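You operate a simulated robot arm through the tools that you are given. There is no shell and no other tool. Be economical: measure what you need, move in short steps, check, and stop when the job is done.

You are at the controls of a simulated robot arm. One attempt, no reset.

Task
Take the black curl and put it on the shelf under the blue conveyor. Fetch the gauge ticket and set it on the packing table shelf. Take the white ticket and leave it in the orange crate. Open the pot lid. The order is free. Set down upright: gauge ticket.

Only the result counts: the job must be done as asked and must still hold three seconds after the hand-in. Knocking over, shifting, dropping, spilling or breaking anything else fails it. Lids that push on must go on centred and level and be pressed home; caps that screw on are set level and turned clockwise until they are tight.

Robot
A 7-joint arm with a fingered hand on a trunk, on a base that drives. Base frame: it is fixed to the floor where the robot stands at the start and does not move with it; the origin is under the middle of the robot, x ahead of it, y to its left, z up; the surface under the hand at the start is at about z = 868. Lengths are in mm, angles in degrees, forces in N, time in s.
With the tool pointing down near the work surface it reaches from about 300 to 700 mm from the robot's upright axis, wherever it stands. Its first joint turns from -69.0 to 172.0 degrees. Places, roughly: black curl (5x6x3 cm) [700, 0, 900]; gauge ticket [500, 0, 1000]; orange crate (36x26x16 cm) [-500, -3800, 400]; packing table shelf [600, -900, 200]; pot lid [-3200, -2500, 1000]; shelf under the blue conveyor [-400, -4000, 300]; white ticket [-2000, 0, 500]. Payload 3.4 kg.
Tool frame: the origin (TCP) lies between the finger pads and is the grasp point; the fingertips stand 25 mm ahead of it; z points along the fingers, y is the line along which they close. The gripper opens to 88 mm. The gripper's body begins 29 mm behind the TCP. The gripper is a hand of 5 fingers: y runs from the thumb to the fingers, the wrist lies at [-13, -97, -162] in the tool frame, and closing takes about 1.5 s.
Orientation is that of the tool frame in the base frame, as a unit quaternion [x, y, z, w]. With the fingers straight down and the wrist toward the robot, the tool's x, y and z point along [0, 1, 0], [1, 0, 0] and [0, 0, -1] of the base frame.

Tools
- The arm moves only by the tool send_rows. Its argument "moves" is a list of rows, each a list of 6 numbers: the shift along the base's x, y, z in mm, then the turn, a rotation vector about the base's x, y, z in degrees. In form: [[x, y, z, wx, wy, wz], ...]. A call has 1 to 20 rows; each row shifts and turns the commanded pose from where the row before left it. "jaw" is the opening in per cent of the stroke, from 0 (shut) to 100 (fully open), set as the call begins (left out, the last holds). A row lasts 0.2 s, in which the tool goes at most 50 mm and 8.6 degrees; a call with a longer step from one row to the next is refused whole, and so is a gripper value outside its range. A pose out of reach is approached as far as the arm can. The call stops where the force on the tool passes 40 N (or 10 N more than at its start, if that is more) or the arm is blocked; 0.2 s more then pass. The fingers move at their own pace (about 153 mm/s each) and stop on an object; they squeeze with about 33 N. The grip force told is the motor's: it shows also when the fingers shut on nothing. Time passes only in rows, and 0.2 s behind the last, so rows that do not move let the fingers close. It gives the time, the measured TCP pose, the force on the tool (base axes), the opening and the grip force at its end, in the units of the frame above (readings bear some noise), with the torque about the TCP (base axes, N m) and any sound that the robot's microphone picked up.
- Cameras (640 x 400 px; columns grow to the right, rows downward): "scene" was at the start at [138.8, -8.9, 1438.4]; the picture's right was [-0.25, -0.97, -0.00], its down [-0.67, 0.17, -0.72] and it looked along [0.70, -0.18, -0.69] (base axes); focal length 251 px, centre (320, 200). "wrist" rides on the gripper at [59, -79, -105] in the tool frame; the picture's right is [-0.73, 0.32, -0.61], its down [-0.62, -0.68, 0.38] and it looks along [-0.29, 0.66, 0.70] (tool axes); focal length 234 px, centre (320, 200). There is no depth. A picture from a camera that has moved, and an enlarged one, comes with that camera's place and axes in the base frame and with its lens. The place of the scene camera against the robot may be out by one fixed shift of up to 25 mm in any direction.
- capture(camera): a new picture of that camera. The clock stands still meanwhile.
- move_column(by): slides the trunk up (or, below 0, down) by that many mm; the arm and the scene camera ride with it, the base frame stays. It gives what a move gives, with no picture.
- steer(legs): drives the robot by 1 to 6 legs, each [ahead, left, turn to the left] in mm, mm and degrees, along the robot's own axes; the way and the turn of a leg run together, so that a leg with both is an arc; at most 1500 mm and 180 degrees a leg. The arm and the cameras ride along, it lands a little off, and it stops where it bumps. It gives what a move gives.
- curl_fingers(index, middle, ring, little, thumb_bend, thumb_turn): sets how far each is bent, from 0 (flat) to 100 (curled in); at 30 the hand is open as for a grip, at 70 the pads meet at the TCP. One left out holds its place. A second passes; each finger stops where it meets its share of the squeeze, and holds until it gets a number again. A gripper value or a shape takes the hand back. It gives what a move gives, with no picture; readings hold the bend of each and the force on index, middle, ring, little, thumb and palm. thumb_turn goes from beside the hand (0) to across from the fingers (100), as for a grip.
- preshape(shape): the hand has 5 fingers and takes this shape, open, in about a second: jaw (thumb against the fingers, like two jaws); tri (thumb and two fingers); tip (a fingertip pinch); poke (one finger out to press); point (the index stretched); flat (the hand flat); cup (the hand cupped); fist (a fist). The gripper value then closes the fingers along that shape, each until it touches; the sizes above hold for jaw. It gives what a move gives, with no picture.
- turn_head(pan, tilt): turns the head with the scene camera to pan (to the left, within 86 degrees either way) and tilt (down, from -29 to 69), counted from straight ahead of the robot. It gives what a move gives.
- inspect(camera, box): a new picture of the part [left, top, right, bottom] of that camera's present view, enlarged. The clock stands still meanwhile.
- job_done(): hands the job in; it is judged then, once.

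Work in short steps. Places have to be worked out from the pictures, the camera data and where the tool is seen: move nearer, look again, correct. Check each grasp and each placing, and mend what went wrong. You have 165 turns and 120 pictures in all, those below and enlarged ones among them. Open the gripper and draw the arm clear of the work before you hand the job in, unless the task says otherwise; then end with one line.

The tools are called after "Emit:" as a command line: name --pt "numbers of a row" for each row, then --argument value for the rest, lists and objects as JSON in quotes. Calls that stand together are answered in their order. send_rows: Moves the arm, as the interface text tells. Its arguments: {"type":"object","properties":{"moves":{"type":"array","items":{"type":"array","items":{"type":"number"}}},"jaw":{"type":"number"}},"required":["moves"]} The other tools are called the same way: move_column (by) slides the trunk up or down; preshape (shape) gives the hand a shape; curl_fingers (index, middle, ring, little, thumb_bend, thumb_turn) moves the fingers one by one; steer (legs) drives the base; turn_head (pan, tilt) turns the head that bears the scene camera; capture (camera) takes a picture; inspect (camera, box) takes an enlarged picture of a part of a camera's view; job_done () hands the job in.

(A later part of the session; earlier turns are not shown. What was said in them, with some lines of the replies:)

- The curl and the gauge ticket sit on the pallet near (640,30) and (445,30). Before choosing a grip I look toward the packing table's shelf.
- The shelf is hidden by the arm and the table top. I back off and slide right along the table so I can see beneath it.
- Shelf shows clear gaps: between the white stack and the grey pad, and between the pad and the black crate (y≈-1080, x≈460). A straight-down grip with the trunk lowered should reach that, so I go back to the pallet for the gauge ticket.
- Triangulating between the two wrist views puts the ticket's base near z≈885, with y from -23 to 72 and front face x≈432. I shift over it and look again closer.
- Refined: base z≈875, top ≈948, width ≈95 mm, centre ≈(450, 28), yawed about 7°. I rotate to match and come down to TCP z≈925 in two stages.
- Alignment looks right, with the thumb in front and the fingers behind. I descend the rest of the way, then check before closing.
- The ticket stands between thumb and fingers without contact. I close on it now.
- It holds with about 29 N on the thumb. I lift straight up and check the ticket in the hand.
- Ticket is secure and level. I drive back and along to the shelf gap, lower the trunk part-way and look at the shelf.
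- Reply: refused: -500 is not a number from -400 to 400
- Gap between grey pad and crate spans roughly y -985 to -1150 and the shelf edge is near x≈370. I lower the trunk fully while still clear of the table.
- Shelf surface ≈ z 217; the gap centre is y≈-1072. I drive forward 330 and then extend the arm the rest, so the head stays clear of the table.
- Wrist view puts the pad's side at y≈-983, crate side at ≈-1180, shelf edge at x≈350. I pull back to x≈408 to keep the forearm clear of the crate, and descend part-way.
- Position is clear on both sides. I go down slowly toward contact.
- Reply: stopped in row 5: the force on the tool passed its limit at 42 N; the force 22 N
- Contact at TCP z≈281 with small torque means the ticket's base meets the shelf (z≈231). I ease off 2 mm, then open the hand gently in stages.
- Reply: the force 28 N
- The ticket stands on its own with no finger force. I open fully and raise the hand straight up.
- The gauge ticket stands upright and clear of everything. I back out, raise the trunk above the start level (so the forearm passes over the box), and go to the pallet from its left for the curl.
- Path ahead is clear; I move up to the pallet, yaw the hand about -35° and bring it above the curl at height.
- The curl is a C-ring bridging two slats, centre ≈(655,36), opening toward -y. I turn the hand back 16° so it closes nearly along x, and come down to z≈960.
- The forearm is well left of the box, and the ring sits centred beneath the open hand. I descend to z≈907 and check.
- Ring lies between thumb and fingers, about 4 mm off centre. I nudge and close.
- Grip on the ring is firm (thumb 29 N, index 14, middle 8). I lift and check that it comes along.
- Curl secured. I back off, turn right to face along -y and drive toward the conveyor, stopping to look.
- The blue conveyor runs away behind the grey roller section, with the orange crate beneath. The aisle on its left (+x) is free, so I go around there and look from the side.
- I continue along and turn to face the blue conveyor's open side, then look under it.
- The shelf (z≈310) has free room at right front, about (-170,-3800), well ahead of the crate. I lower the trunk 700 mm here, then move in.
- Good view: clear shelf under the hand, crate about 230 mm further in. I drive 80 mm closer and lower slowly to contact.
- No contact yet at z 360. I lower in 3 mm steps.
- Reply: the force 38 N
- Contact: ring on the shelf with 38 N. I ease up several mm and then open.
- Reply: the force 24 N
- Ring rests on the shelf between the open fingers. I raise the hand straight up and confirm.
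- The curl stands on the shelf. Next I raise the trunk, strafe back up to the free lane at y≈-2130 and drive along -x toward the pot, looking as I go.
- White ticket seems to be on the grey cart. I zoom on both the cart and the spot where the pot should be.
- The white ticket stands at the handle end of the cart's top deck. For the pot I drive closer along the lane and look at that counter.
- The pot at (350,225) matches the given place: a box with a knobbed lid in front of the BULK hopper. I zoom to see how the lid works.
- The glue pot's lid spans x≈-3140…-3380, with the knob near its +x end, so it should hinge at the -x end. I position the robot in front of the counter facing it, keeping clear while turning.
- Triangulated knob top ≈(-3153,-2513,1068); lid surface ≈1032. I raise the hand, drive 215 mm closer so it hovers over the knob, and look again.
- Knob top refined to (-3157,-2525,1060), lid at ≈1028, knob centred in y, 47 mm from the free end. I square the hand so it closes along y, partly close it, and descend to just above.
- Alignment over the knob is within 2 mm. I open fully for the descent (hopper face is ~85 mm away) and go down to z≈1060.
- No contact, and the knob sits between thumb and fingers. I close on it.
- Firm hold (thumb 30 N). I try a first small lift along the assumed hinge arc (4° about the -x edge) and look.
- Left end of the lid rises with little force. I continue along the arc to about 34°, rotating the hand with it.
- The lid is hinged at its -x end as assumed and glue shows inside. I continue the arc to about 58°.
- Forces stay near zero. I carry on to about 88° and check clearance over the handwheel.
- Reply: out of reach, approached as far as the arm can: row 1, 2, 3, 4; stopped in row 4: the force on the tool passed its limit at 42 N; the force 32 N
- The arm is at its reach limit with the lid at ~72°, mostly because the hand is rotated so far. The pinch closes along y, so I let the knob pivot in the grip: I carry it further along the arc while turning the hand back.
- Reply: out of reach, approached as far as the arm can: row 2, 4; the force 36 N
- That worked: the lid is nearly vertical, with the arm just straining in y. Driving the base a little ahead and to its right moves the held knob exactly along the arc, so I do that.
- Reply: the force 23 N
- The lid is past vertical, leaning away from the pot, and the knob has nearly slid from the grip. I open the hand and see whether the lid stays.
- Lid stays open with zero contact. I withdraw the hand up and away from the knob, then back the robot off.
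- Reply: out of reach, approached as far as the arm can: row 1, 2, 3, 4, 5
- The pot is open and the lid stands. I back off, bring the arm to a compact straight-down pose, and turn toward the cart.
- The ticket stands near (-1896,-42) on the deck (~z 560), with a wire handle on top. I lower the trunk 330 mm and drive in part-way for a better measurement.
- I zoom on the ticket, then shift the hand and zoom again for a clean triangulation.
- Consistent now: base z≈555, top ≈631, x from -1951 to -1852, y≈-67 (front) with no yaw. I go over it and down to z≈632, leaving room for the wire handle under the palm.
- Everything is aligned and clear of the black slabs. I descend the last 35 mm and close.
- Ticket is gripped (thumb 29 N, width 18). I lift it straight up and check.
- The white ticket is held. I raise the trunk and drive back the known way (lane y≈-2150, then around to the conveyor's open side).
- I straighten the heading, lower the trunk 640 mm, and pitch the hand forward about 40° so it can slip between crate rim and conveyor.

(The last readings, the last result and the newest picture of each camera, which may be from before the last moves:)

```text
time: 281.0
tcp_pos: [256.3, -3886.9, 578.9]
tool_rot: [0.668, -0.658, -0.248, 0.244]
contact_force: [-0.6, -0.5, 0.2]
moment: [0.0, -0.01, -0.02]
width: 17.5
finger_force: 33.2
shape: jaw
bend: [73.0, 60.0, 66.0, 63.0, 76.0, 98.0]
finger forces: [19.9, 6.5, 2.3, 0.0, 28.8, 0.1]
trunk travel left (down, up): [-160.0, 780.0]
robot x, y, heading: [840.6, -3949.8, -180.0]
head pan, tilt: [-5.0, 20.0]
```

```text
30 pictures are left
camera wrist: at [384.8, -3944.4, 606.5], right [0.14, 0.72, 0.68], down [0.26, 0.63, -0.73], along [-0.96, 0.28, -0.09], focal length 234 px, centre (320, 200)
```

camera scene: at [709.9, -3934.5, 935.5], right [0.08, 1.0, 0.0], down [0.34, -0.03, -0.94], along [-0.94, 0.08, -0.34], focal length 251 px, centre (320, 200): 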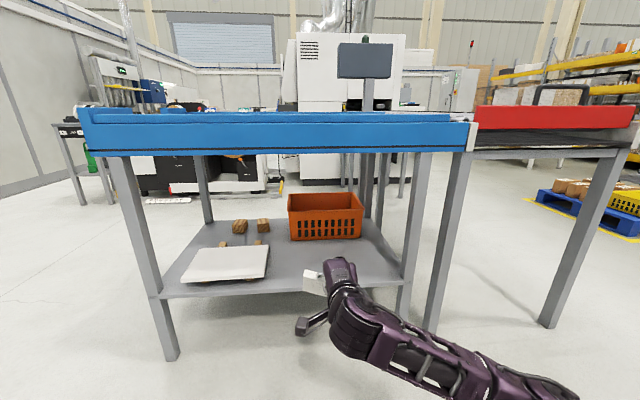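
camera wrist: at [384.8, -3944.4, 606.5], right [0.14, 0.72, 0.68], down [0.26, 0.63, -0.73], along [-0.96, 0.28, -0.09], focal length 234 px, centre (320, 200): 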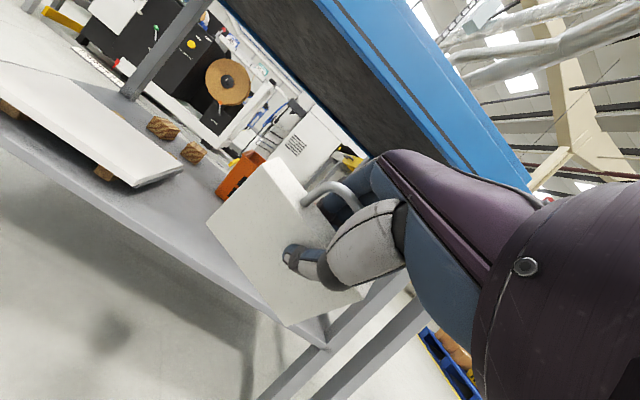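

Crate: x≈-394…-630, y≈-3985…-3640, rim z≈497; underside of conveyor ≈800. I advance part-way and extend the arm first (which tucks the elbow in), then check clearance to the legs.

Emit:
steer --legs '[[340, 50, 0]]'

Emit:
send_rows --pt "-28 10 3 0 0 0" --pt "-28 10 3 0 0 0" --pt "-28 10 3 0 0 0" --pt "-28 10 3 0 0 0" --pt "-28 10 0 0 0 0" --pt "0 0 0 0 0 0"

Emit:
turn_head --pan -20 --tilt 35

Emit:
capture --camera "scene"

```text
time: 283.3
tcp_pos: [-89.3, -3939.7, 578.3]
tool_rot: [0.67, -0.656, -0.248, 0.245]
contact_force: [0.0, -0.1, -0.6]
moment: [0.03, -0.02, -0.03]
width: 17.2
finger_force: 32.8
shape: jaw
bend: [73.0, 60.0, 66.0, 63.0, 76.0, 98.0]
finger forces: [20.0, 6.6, 2.4, 0.0, 28.7, 0.0]
trunk travel left (down, up): [-160.0, 780.0]
robot x, y, heading: [498.9, -4003.4, -179.7]
head pan, tilt: [-5.0, 20.0]
```

```text
time: 284.7
tcp_pos: [-229.1, -3889.7, 591.2]
tool_rot: [0.67, -0.655, -0.247, 0.246]
contact_force: [0.1, -0.7, 0.2]
moment: [-0.01, -0.03, -0.01]
width: 17.2
finger_force: 33.5
shape: jaw
bend: [73.0, 60.0, 71.0, 63.0, 76.0, 97.0]
finger forces: [20.1, 6.6, 2.0, 0.0, 28.8, 0.0]
trunk travel left (down, up): [-160.0, 780.0]
robot x, y, heading: [498.0, -4003.4, -179.6]
head pan, tilt: [-5.0, 20.0]
```

```text
time: 285.4
tcp_pos: [-228.0, -3889.5, 591.6]
tool_rot: [0.669, -0.656, -0.249, 0.245]
contact_force: [-0.3, 0.3, -0.6]
moment: [-0.03, 0.0, 0.01]
width: 17.3
finger_force: 33.3
shape: jaw
bend: [73.0, 60.0, 71.0, 63.0, 76.0, 97.0]
finger forces: [20.0, 6.6, 2.1, 0.1, 28.8, 0.0]
trunk travel left (down, up): [-160.0, 780.0]
robot x, y, heading: [501.1, -4004.9, -179.6]
head pan, tilt: [-20.0, 35.0]
```

```text
29 pictures are left
camera scene: at [374.2, -3963.2, 911.8], right [0.34, 0.94, 0.0], down [0.54, -0.19, -0.82], along [-0.77, 0.28, -0.57], focal length 251 px, centre (320, 200)
```

scene: 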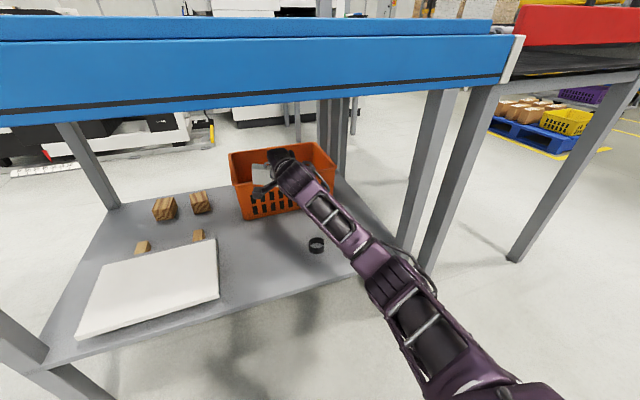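

The arm is nearly straight with the elbow well clear of the legs. I drive the remaining ~215 mm so the ticket hangs over the crate.

Emit:
steer --legs '[[215, 0, 0]]'

Emit:
capture --camera "scene"

Emit:
capture --camera "wrist"

```text
time: 287.1
tcp_pos: [-442.3, -3891.0, 592.6]
tool_rot: [0.67, -0.656, -0.247, 0.245]
contact_force: [-0.6, -0.4, -0.8]
moment: [-0.02, -0.02, 0.01]
width: 17.1
finger_force: 33.5
shape: jaw
bend: [73.0, 60.0, 71.0, 63.0, 76.0, 97.0]
finger forces: [19.9, 6.6, 2.1, 0.0, 28.7, 0.0]
trunk travel left (down, up): [-160.0, 780.0]
robot x, y, heading: [284.9, -4009.9, -179.8]
head pan, tilt: [-20.0, 35.0]
```

```text
28 pictures are left
camera scene: at [159.9, -3964.1, 911.7], right [0.34, 0.94, 0.0], down [0.54, -0.19, -0.82], along [-0.77, 0.28, -0.57], focal length 251 px, centre (320, 200)
```

scene: 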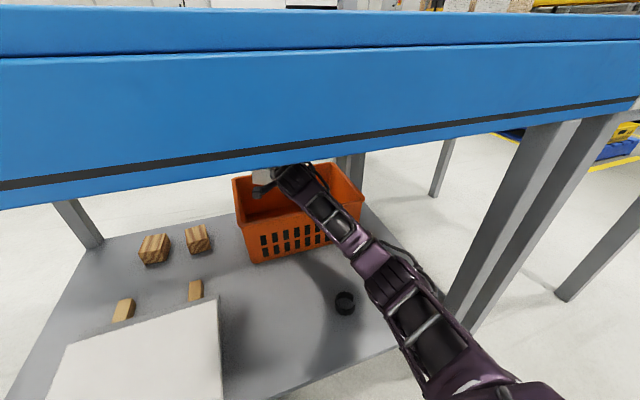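

```text
27 pictures are left
camera wrist: at [-313.2, -3947.1, 618.7], right [0.14, 0.72, 0.68], down [0.25, 0.64, -0.73], along [-0.96, 0.27, -0.09], focal length 234 px, centre (320, 200)
```

wrist: 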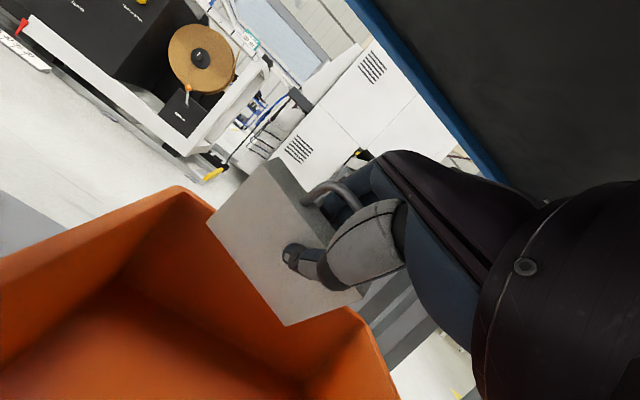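

Ticket hangs inside the crate's outline. I shift it a bit toward crate centre and lower 35 mm, watching the front rim.

Emit:
send_rows --pt "-8 18 -5 0 0 0" --pt "-8 17 -10 0 0 0" --pt "0 0 -10 0 0 0" --pt "0 0 -10 0 0 0" --pt "0 0 0 0 0 0"

Emit:
inspect --camera "scene" --box '[220, 140, 380, 270]'

Emit:
capture --camera "wrist"

```text
time: 288.3
tcp_pos: [-459.0, -3854.1, 558.4]
tool_rot: [0.67, -0.656, -0.247, 0.245]
contact_force: [-1.2, -0.4, 0.3]
moment: [0.01, -0.01, 0.0]
width: 17.4
finger_force: 33.5
shape: jaw
bend: [73.0, 60.0, 71.0, 63.0, 76.0, 97.0]
finger forces: [20.0, 6.6, 2.1, 0.0, 28.7, 0.0]
trunk travel left (down, up): [-160.0, 780.0]
robot x, y, heading: [285.8, -4006.6, -179.9]
head pan, tilt: [-20.0, 35.0]
```

```text
3.08 times, centred on (300, 205) of scene
camera zoom: at [159.9, -3964.1, 911.7], right [0.34, 0.94, 0.0], down [0.54, -0.19, -0.82], along [-0.77, 0.28, -0.57], focal length 771 px, centre (382, 185)
```

zoom: 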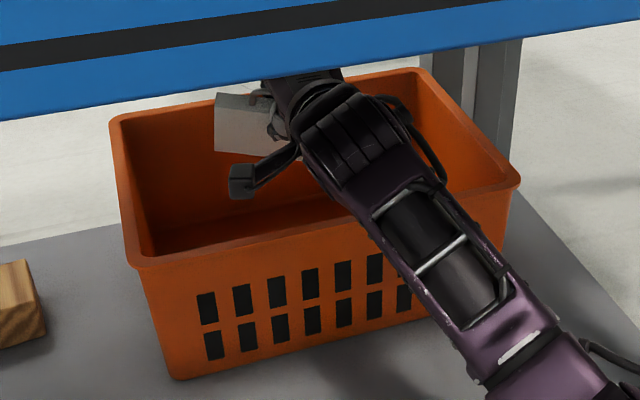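

```text
25 pictures are left
camera wrist: at [-328.9, -3911.6, 584.7], right [0.14, 0.72, 0.68], down [0.25, 0.64, -0.73], along [-0.96, 0.27, -0.09], focal length 234 px, centre (320, 200)
```

wrist: 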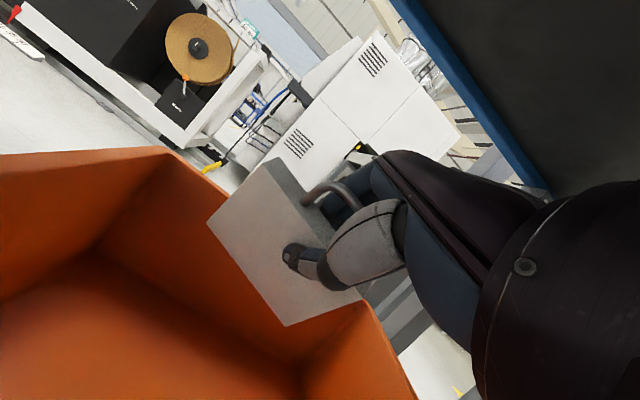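

Clear on all sides. I steepen the hand by 20° (raises the wrist over the front rim) while lowering further into the crate.

Emit:
send_rows --pt "5 0 -5 0 -7 0" --pt "5 0 -8 0 -7 0" --pt "5 0 -10 0 -6 0" --pt "0 0 -12 0 0 0" --pt "0 0 -12 0 0 0" --pt "0 0 0 0 0 0"

Emit:
inspect --camera "scene" --box '[220, 140, 380, 270]'

Emit:
capture --camera "wrist"

```text
time: 289.7
tcp_pos: [-442.8, -3856.1, 509.7]
tool_rot: [0.702, -0.688, -0.128, 0.128]
contact_force: [-0.2, 0.0, 0.5]
moment: [0.0, 0.02, -0.01]
width: 17.4
finger_force: 33.7
shape: jaw
bend: [73.0, 60.0, 71.0, 63.0, 77.0, 97.0]
finger forces: [20.2, 6.5, 1.8, 0.1, 28.6, 0.1]
trunk travel left (down, up): [-160.0, 780.0]
robot x, y, heading: [283.2, -4007.5, -179.7]
head pan, tilt: [-20.0, 35.0]
```

```text
3.08 times, centred on (300, 205) of scene
camera zoom: at [159.9, -3964.1, 911.7], right [0.34, 0.94, 0.0], down [0.54, -0.19, -0.82], along [-0.77, 0.28, -0.57], focal length 771 px, centre (382, 185)
```

zoom: 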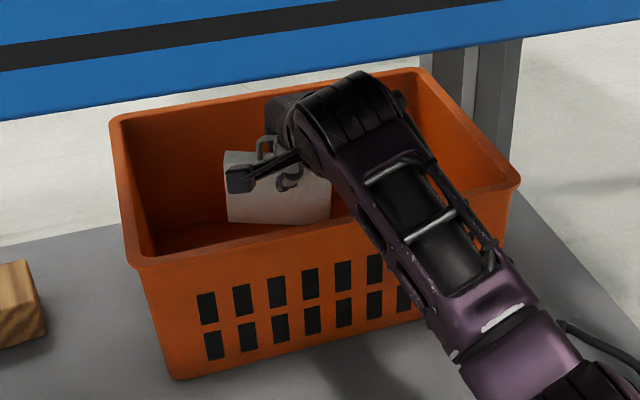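

```text
23 pictures are left
camera wrist: at [-330.9, -3912.1, 579.8], right [-0.1, 0.72, 0.68], down [0.49, 0.64, -0.6], along [-0.87, 0.27, -0.42], focal length 234 px, centre (320, 200)
```

wrist: 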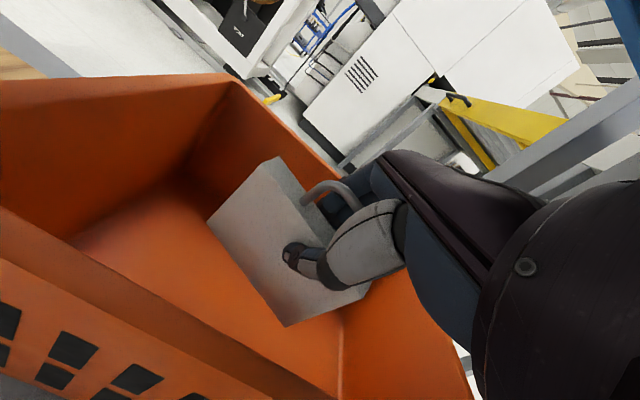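

Ticket is well inside the crate, but the thumb needs room to open toward the front wall. I drive 35 mm in and lower 40 mm more.

Emit:
steer --legs '[[35, 0, 0]]'

Emit:
send_rows --pt "-5 0 -12 0 0 0" --pt "-5 0 -12 0 0 0" --pt "0 0 -12 0 0 0" --pt "0 0 -8 0 0 0" --pt "0 0 0 0 0 0"

Emit:
inspect --camera "scene" --box '[200, 130, 400, 290]'

Emit:
capture --camera "wrist"

```text
time: 290.6
tcp_pos: [-479.3, -3855.6, 510.2]
tool_rot: [0.703, -0.688, -0.128, 0.128]
contact_force: [-1.0, 1.0, 0.7]
moment: [-0.02, 0.0, 0.04]
width: 17.3
finger_force: 33.2
shape: jaw
bend: [73.0, 60.0, 71.0, 63.0, 77.0, 97.0]
finger forces: [20.2, 6.8, 2.0, 0.0, 28.6, 0.1]
trunk travel left (down, up): [-160.0, 780.0]
robot x, y, heading: [247.4, -4008.3, -179.7]
head pan, tilt: [-20.0, 35.0]
```

```text
time: 291.8
tcp_pos: [-488.1, -3855.7, 464.9]
tool_rot: [0.703, -0.688, -0.127, 0.127]
contact_force: [0.8, 0.2, -0.1]
moment: [0.0, 0.0, 0.0]
width: 17.3
finger_force: 33.2
shape: jaw
bend: [73.0, 60.0, 71.0, 63.0, 77.0, 97.0]
finger forces: [20.1, 6.7, 1.9, 0.1, 28.6, 0.1]
trunk travel left (down, up): [-160.0, 780.0]
robot x, y, heading: [250.1, -4005.2, -179.7]
head pan, tilt: [-20.0, 35.0]
```

```text
2.50 times, centred on (300, 210) of scene
camera zoom: at [124.4, -3964.3, 911.7], right [0.34, 0.94, 0.0], down [0.54, -0.19, -0.82], along [-0.77, 0.28, -0.57], focal length 627 px, centre (370, 175)
```

zoom: 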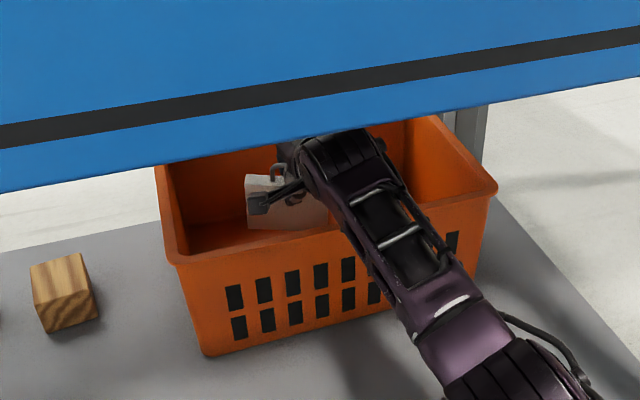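

```text
21 pictures are left
camera wrist: at [-376.3, -3912.1, 535.5], right [-0.1, 0.72, 0.68], down [0.49, 0.64, -0.6], along [-0.87, 0.27, -0.42], focal length 234 px, centre (320, 200)
```

wrist: 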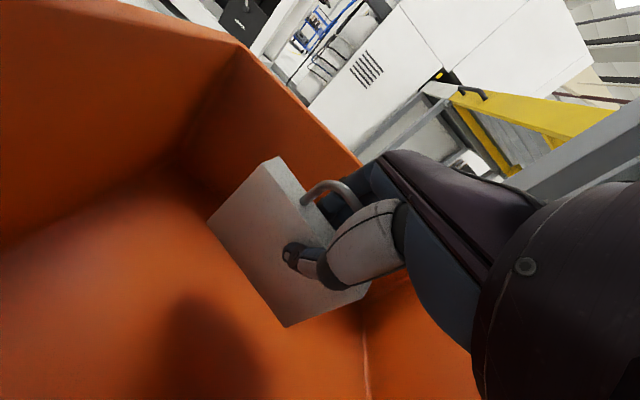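

About 50 mm above the crate floor, inside all walls, with ~40 mm between camera/forearm and the rim. I release here.

Emit:
send_rows --pt "0 0 -6 0 0 0" --pt "0 0 0 0 0 0"

Emit:
send_rows --pt "0 0 0 0 0 0" --pt "0 0 0 0 0 0" --pt "0 0 0 0 0 0" --pt "0 0 0 0 0 0" --pt "0 0 0 0 0 0" --pt "0 0 0 0 0 0" --jaw 90

Emit:
capture --camera "wrist"

```text
time: 292.4
tcp_pos: [-487.8, -3855.1, 459.6]
tool_rot: [0.703, -0.688, -0.128, 0.128]
contact_force: [-0.4, -0.8, 0.5]
moment: [0.0, -0.02, 0.03]
width: 17.3
finger_force: 32.9
shape: jaw
bend: [73.0, 60.0, 71.0, 63.0, 77.0, 97.0]
finger forces: [20.3, 6.7, 1.9, 0.0, 28.6, 0.1]
trunk travel left (down, up): [-160.0, 780.0]
robot x, y, heading: [246.6, -4007.9, -179.5]
head pan, tilt: [-20.0, 35.0]
```

```text
time: 293.8
tcp_pos: [-487.6, -3855.0, 458.3]
tool_rot: [0.702, -0.689, -0.128, 0.128]
contact_force: [-0.7, -0.1, 0.3]
moment: [-0.01, -0.02, -0.02]
width: 79.2
finger_force: 0.1
shape: jaw
bend: [30.0, 32.0, 30.0, 31.0, 34.0, 98.0]
finger forces: [0.1, 0.0, 0.0, 0.0, 0.0, 0.0]
trunk travel left (down, up): [-160.0, 780.0]
robot x, y, heading: [246.9, -4008.8, -179.8]
head pan, tilt: [-20.0, 35.0]
```

```text
20 pictures are left
camera wrist: at [-376.2, -3912.0, 529.4], right [-0.1, 0.72, 0.68], down [0.49, 0.64, -0.6], along [-0.87, 0.27, -0.42], focal length 234 px, centre (320, 200)
```

wrist: 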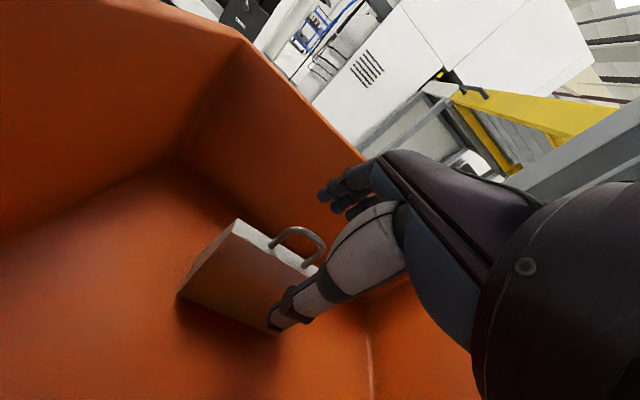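

The ticket stands on the crate floor. I retrace: up, re-pitch the hand, up to z≈590, then back the robot out.

Emit:
send_rows --pt "0 0 12 0 0 0" --pt "0 0 20 0 0 0" --pt "0 0 20 0 0 0" --pt "0 0 15 0 7 0" --pt "-2 0 20 0 7 0" --pt "-2 0 20 0 6 0" --pt "0 0 20 0 0 0" --pt "0 0 0 0 0 0"

Emit:
capture --camera "wrist"

Emit:
capture --camera "scene"

```text
time: 295.6
tcp_pos: [-490.7, -3855.3, 587.0]
tool_rot: [0.669, -0.656, -0.248, 0.246]
contact_force: [0.8, 0.0, 0.3]
moment: [-0.01, 0.01, -0.01]
width: 78.9
finger_force: 0.1
shape: jaw
bend: [29.0, 32.0, 30.0, 31.0, 34.0, 98.0]
finger forces: [0.1, 0.0, 0.1, 0.0, 0.0, 0.1]
trunk travel left (down, up): [-160.0, 780.0]
robot x, y, heading: [248.1, -4006.5, -179.8]
head pan, tilt: [-20.0, 35.0]
```

```text
19 pictures are left
camera wrist: at [-362.6, -3912.5, 615.1], right [0.14, 0.72, 0.68], down [0.25, 0.64, -0.73], along [-0.96, 0.27, -0.09], focal length 234 px, centre (320, 200)
```

wrist: 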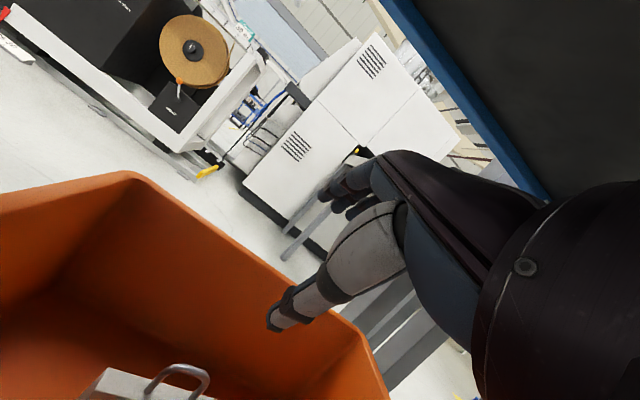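

```text
18 pictures are left
camera scene: at [124.5, -3964.3, 911.8], right [0.34, 0.94, 0.0], down [0.54, -0.19, -0.82], along [-0.77, 0.28, -0.57], focal length 251 px, centre (320, 200)
```

scene: 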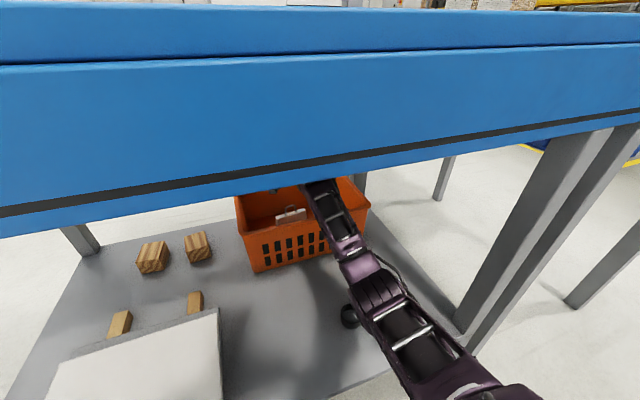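

The ticket is inside the crate and the hand is above the rim, clear. I back straight out and take a final look.

Emit:
steer --legs '[[-650, 0, 0]]'

Emit:
turn_head --pan -5 --tilt 22

Emit:
capture --camera "scene"

Emit:
inspect --camera "scene" --box '[220, 160, 420, 290]'

```text
time: 299.1
tcp_pos: [153.4, -3850.5, 588.4]
tool_rot: [0.668, -0.658, -0.249, 0.244]
contact_force: [-0.5, -0.1, 0.1]
moment: [-0.01, -0.01, -0.01]
width: 79.1
finger_force: 0.1
shape: jaw
bend: [29.0, 32.0, 30.0, 31.0, 34.0, 98.0]
finger forces: [0.0, 0.1, 0.0, 0.0, 0.0, 0.0]
trunk travel left (down, up): [-160.0, 780.0]
robot x, y, heading: [892.0, -4004.4, 179.9]
head pan, tilt: [-20.0, 35.0]
```

```text
time: 299.9
tcp_pos: [152.7, -3850.8, 587.8]
tool_rot: [0.668, -0.658, -0.249, 0.245]
contact_force: [0.0, 0.2, 0.4]
moment: [0.01, -0.01, -0.01]
width: 79.0
finger_force: 0.1
shape: jaw
bend: [29.0, 32.0, 30.0, 31.0, 34.0, 98.0]
finger forces: [0.0, 0.0, 0.1, 0.0, 0.0, 0.2]
trunk travel left (down, up): [-160.0, 780.0]
robot x, y, heading: [893.8, -4006.1, 180.1]
head pan, tilt: [-5.0, 22.0]
```

```text
17 pictures are left
camera scene: at [759.1, -3984.3, 932.3], right [0.09, 1.0, 0.0], down [0.37, -0.03, -0.93], along [-0.92, 0.08, -0.38], focal length 251 px, centre (320, 200)
```

scene: 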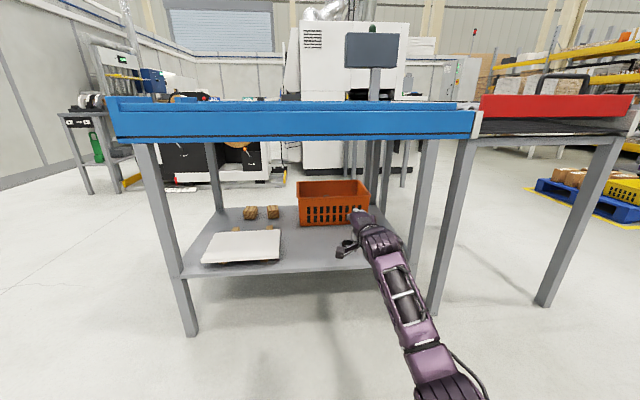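

```text
3.08 times, centred on (320, 225) of scene
camera zoom: at [759.1, -3984.3, 932.3], right [0.09, 1.0, 0.0], down [0.37, -0.03, -0.93], along [-0.92, 0.08, -0.38], focal length 771 px, centre (320, 123)
```

zoom: 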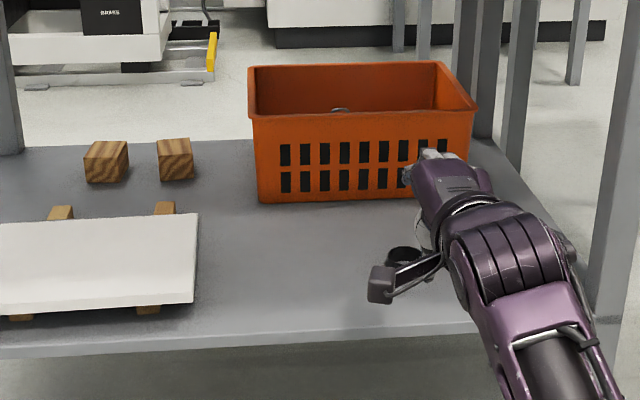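

The curl is on the shelf, the ticket's handle shows inside the crate, the gauge ticket stands on the packing shelf, and the pot lid was last seen standing open. The hand is open and clear, so I hand the job in.

Emit:
job_done

```text
The job is handed in.
```

All four tasks are done and the job is handed in: the curl is on the conveyor shelf, the gauge ticket stands upright on the packing table shelf, the white ticket is in the orange crate, and the pot lid was standing open when I last saw it.
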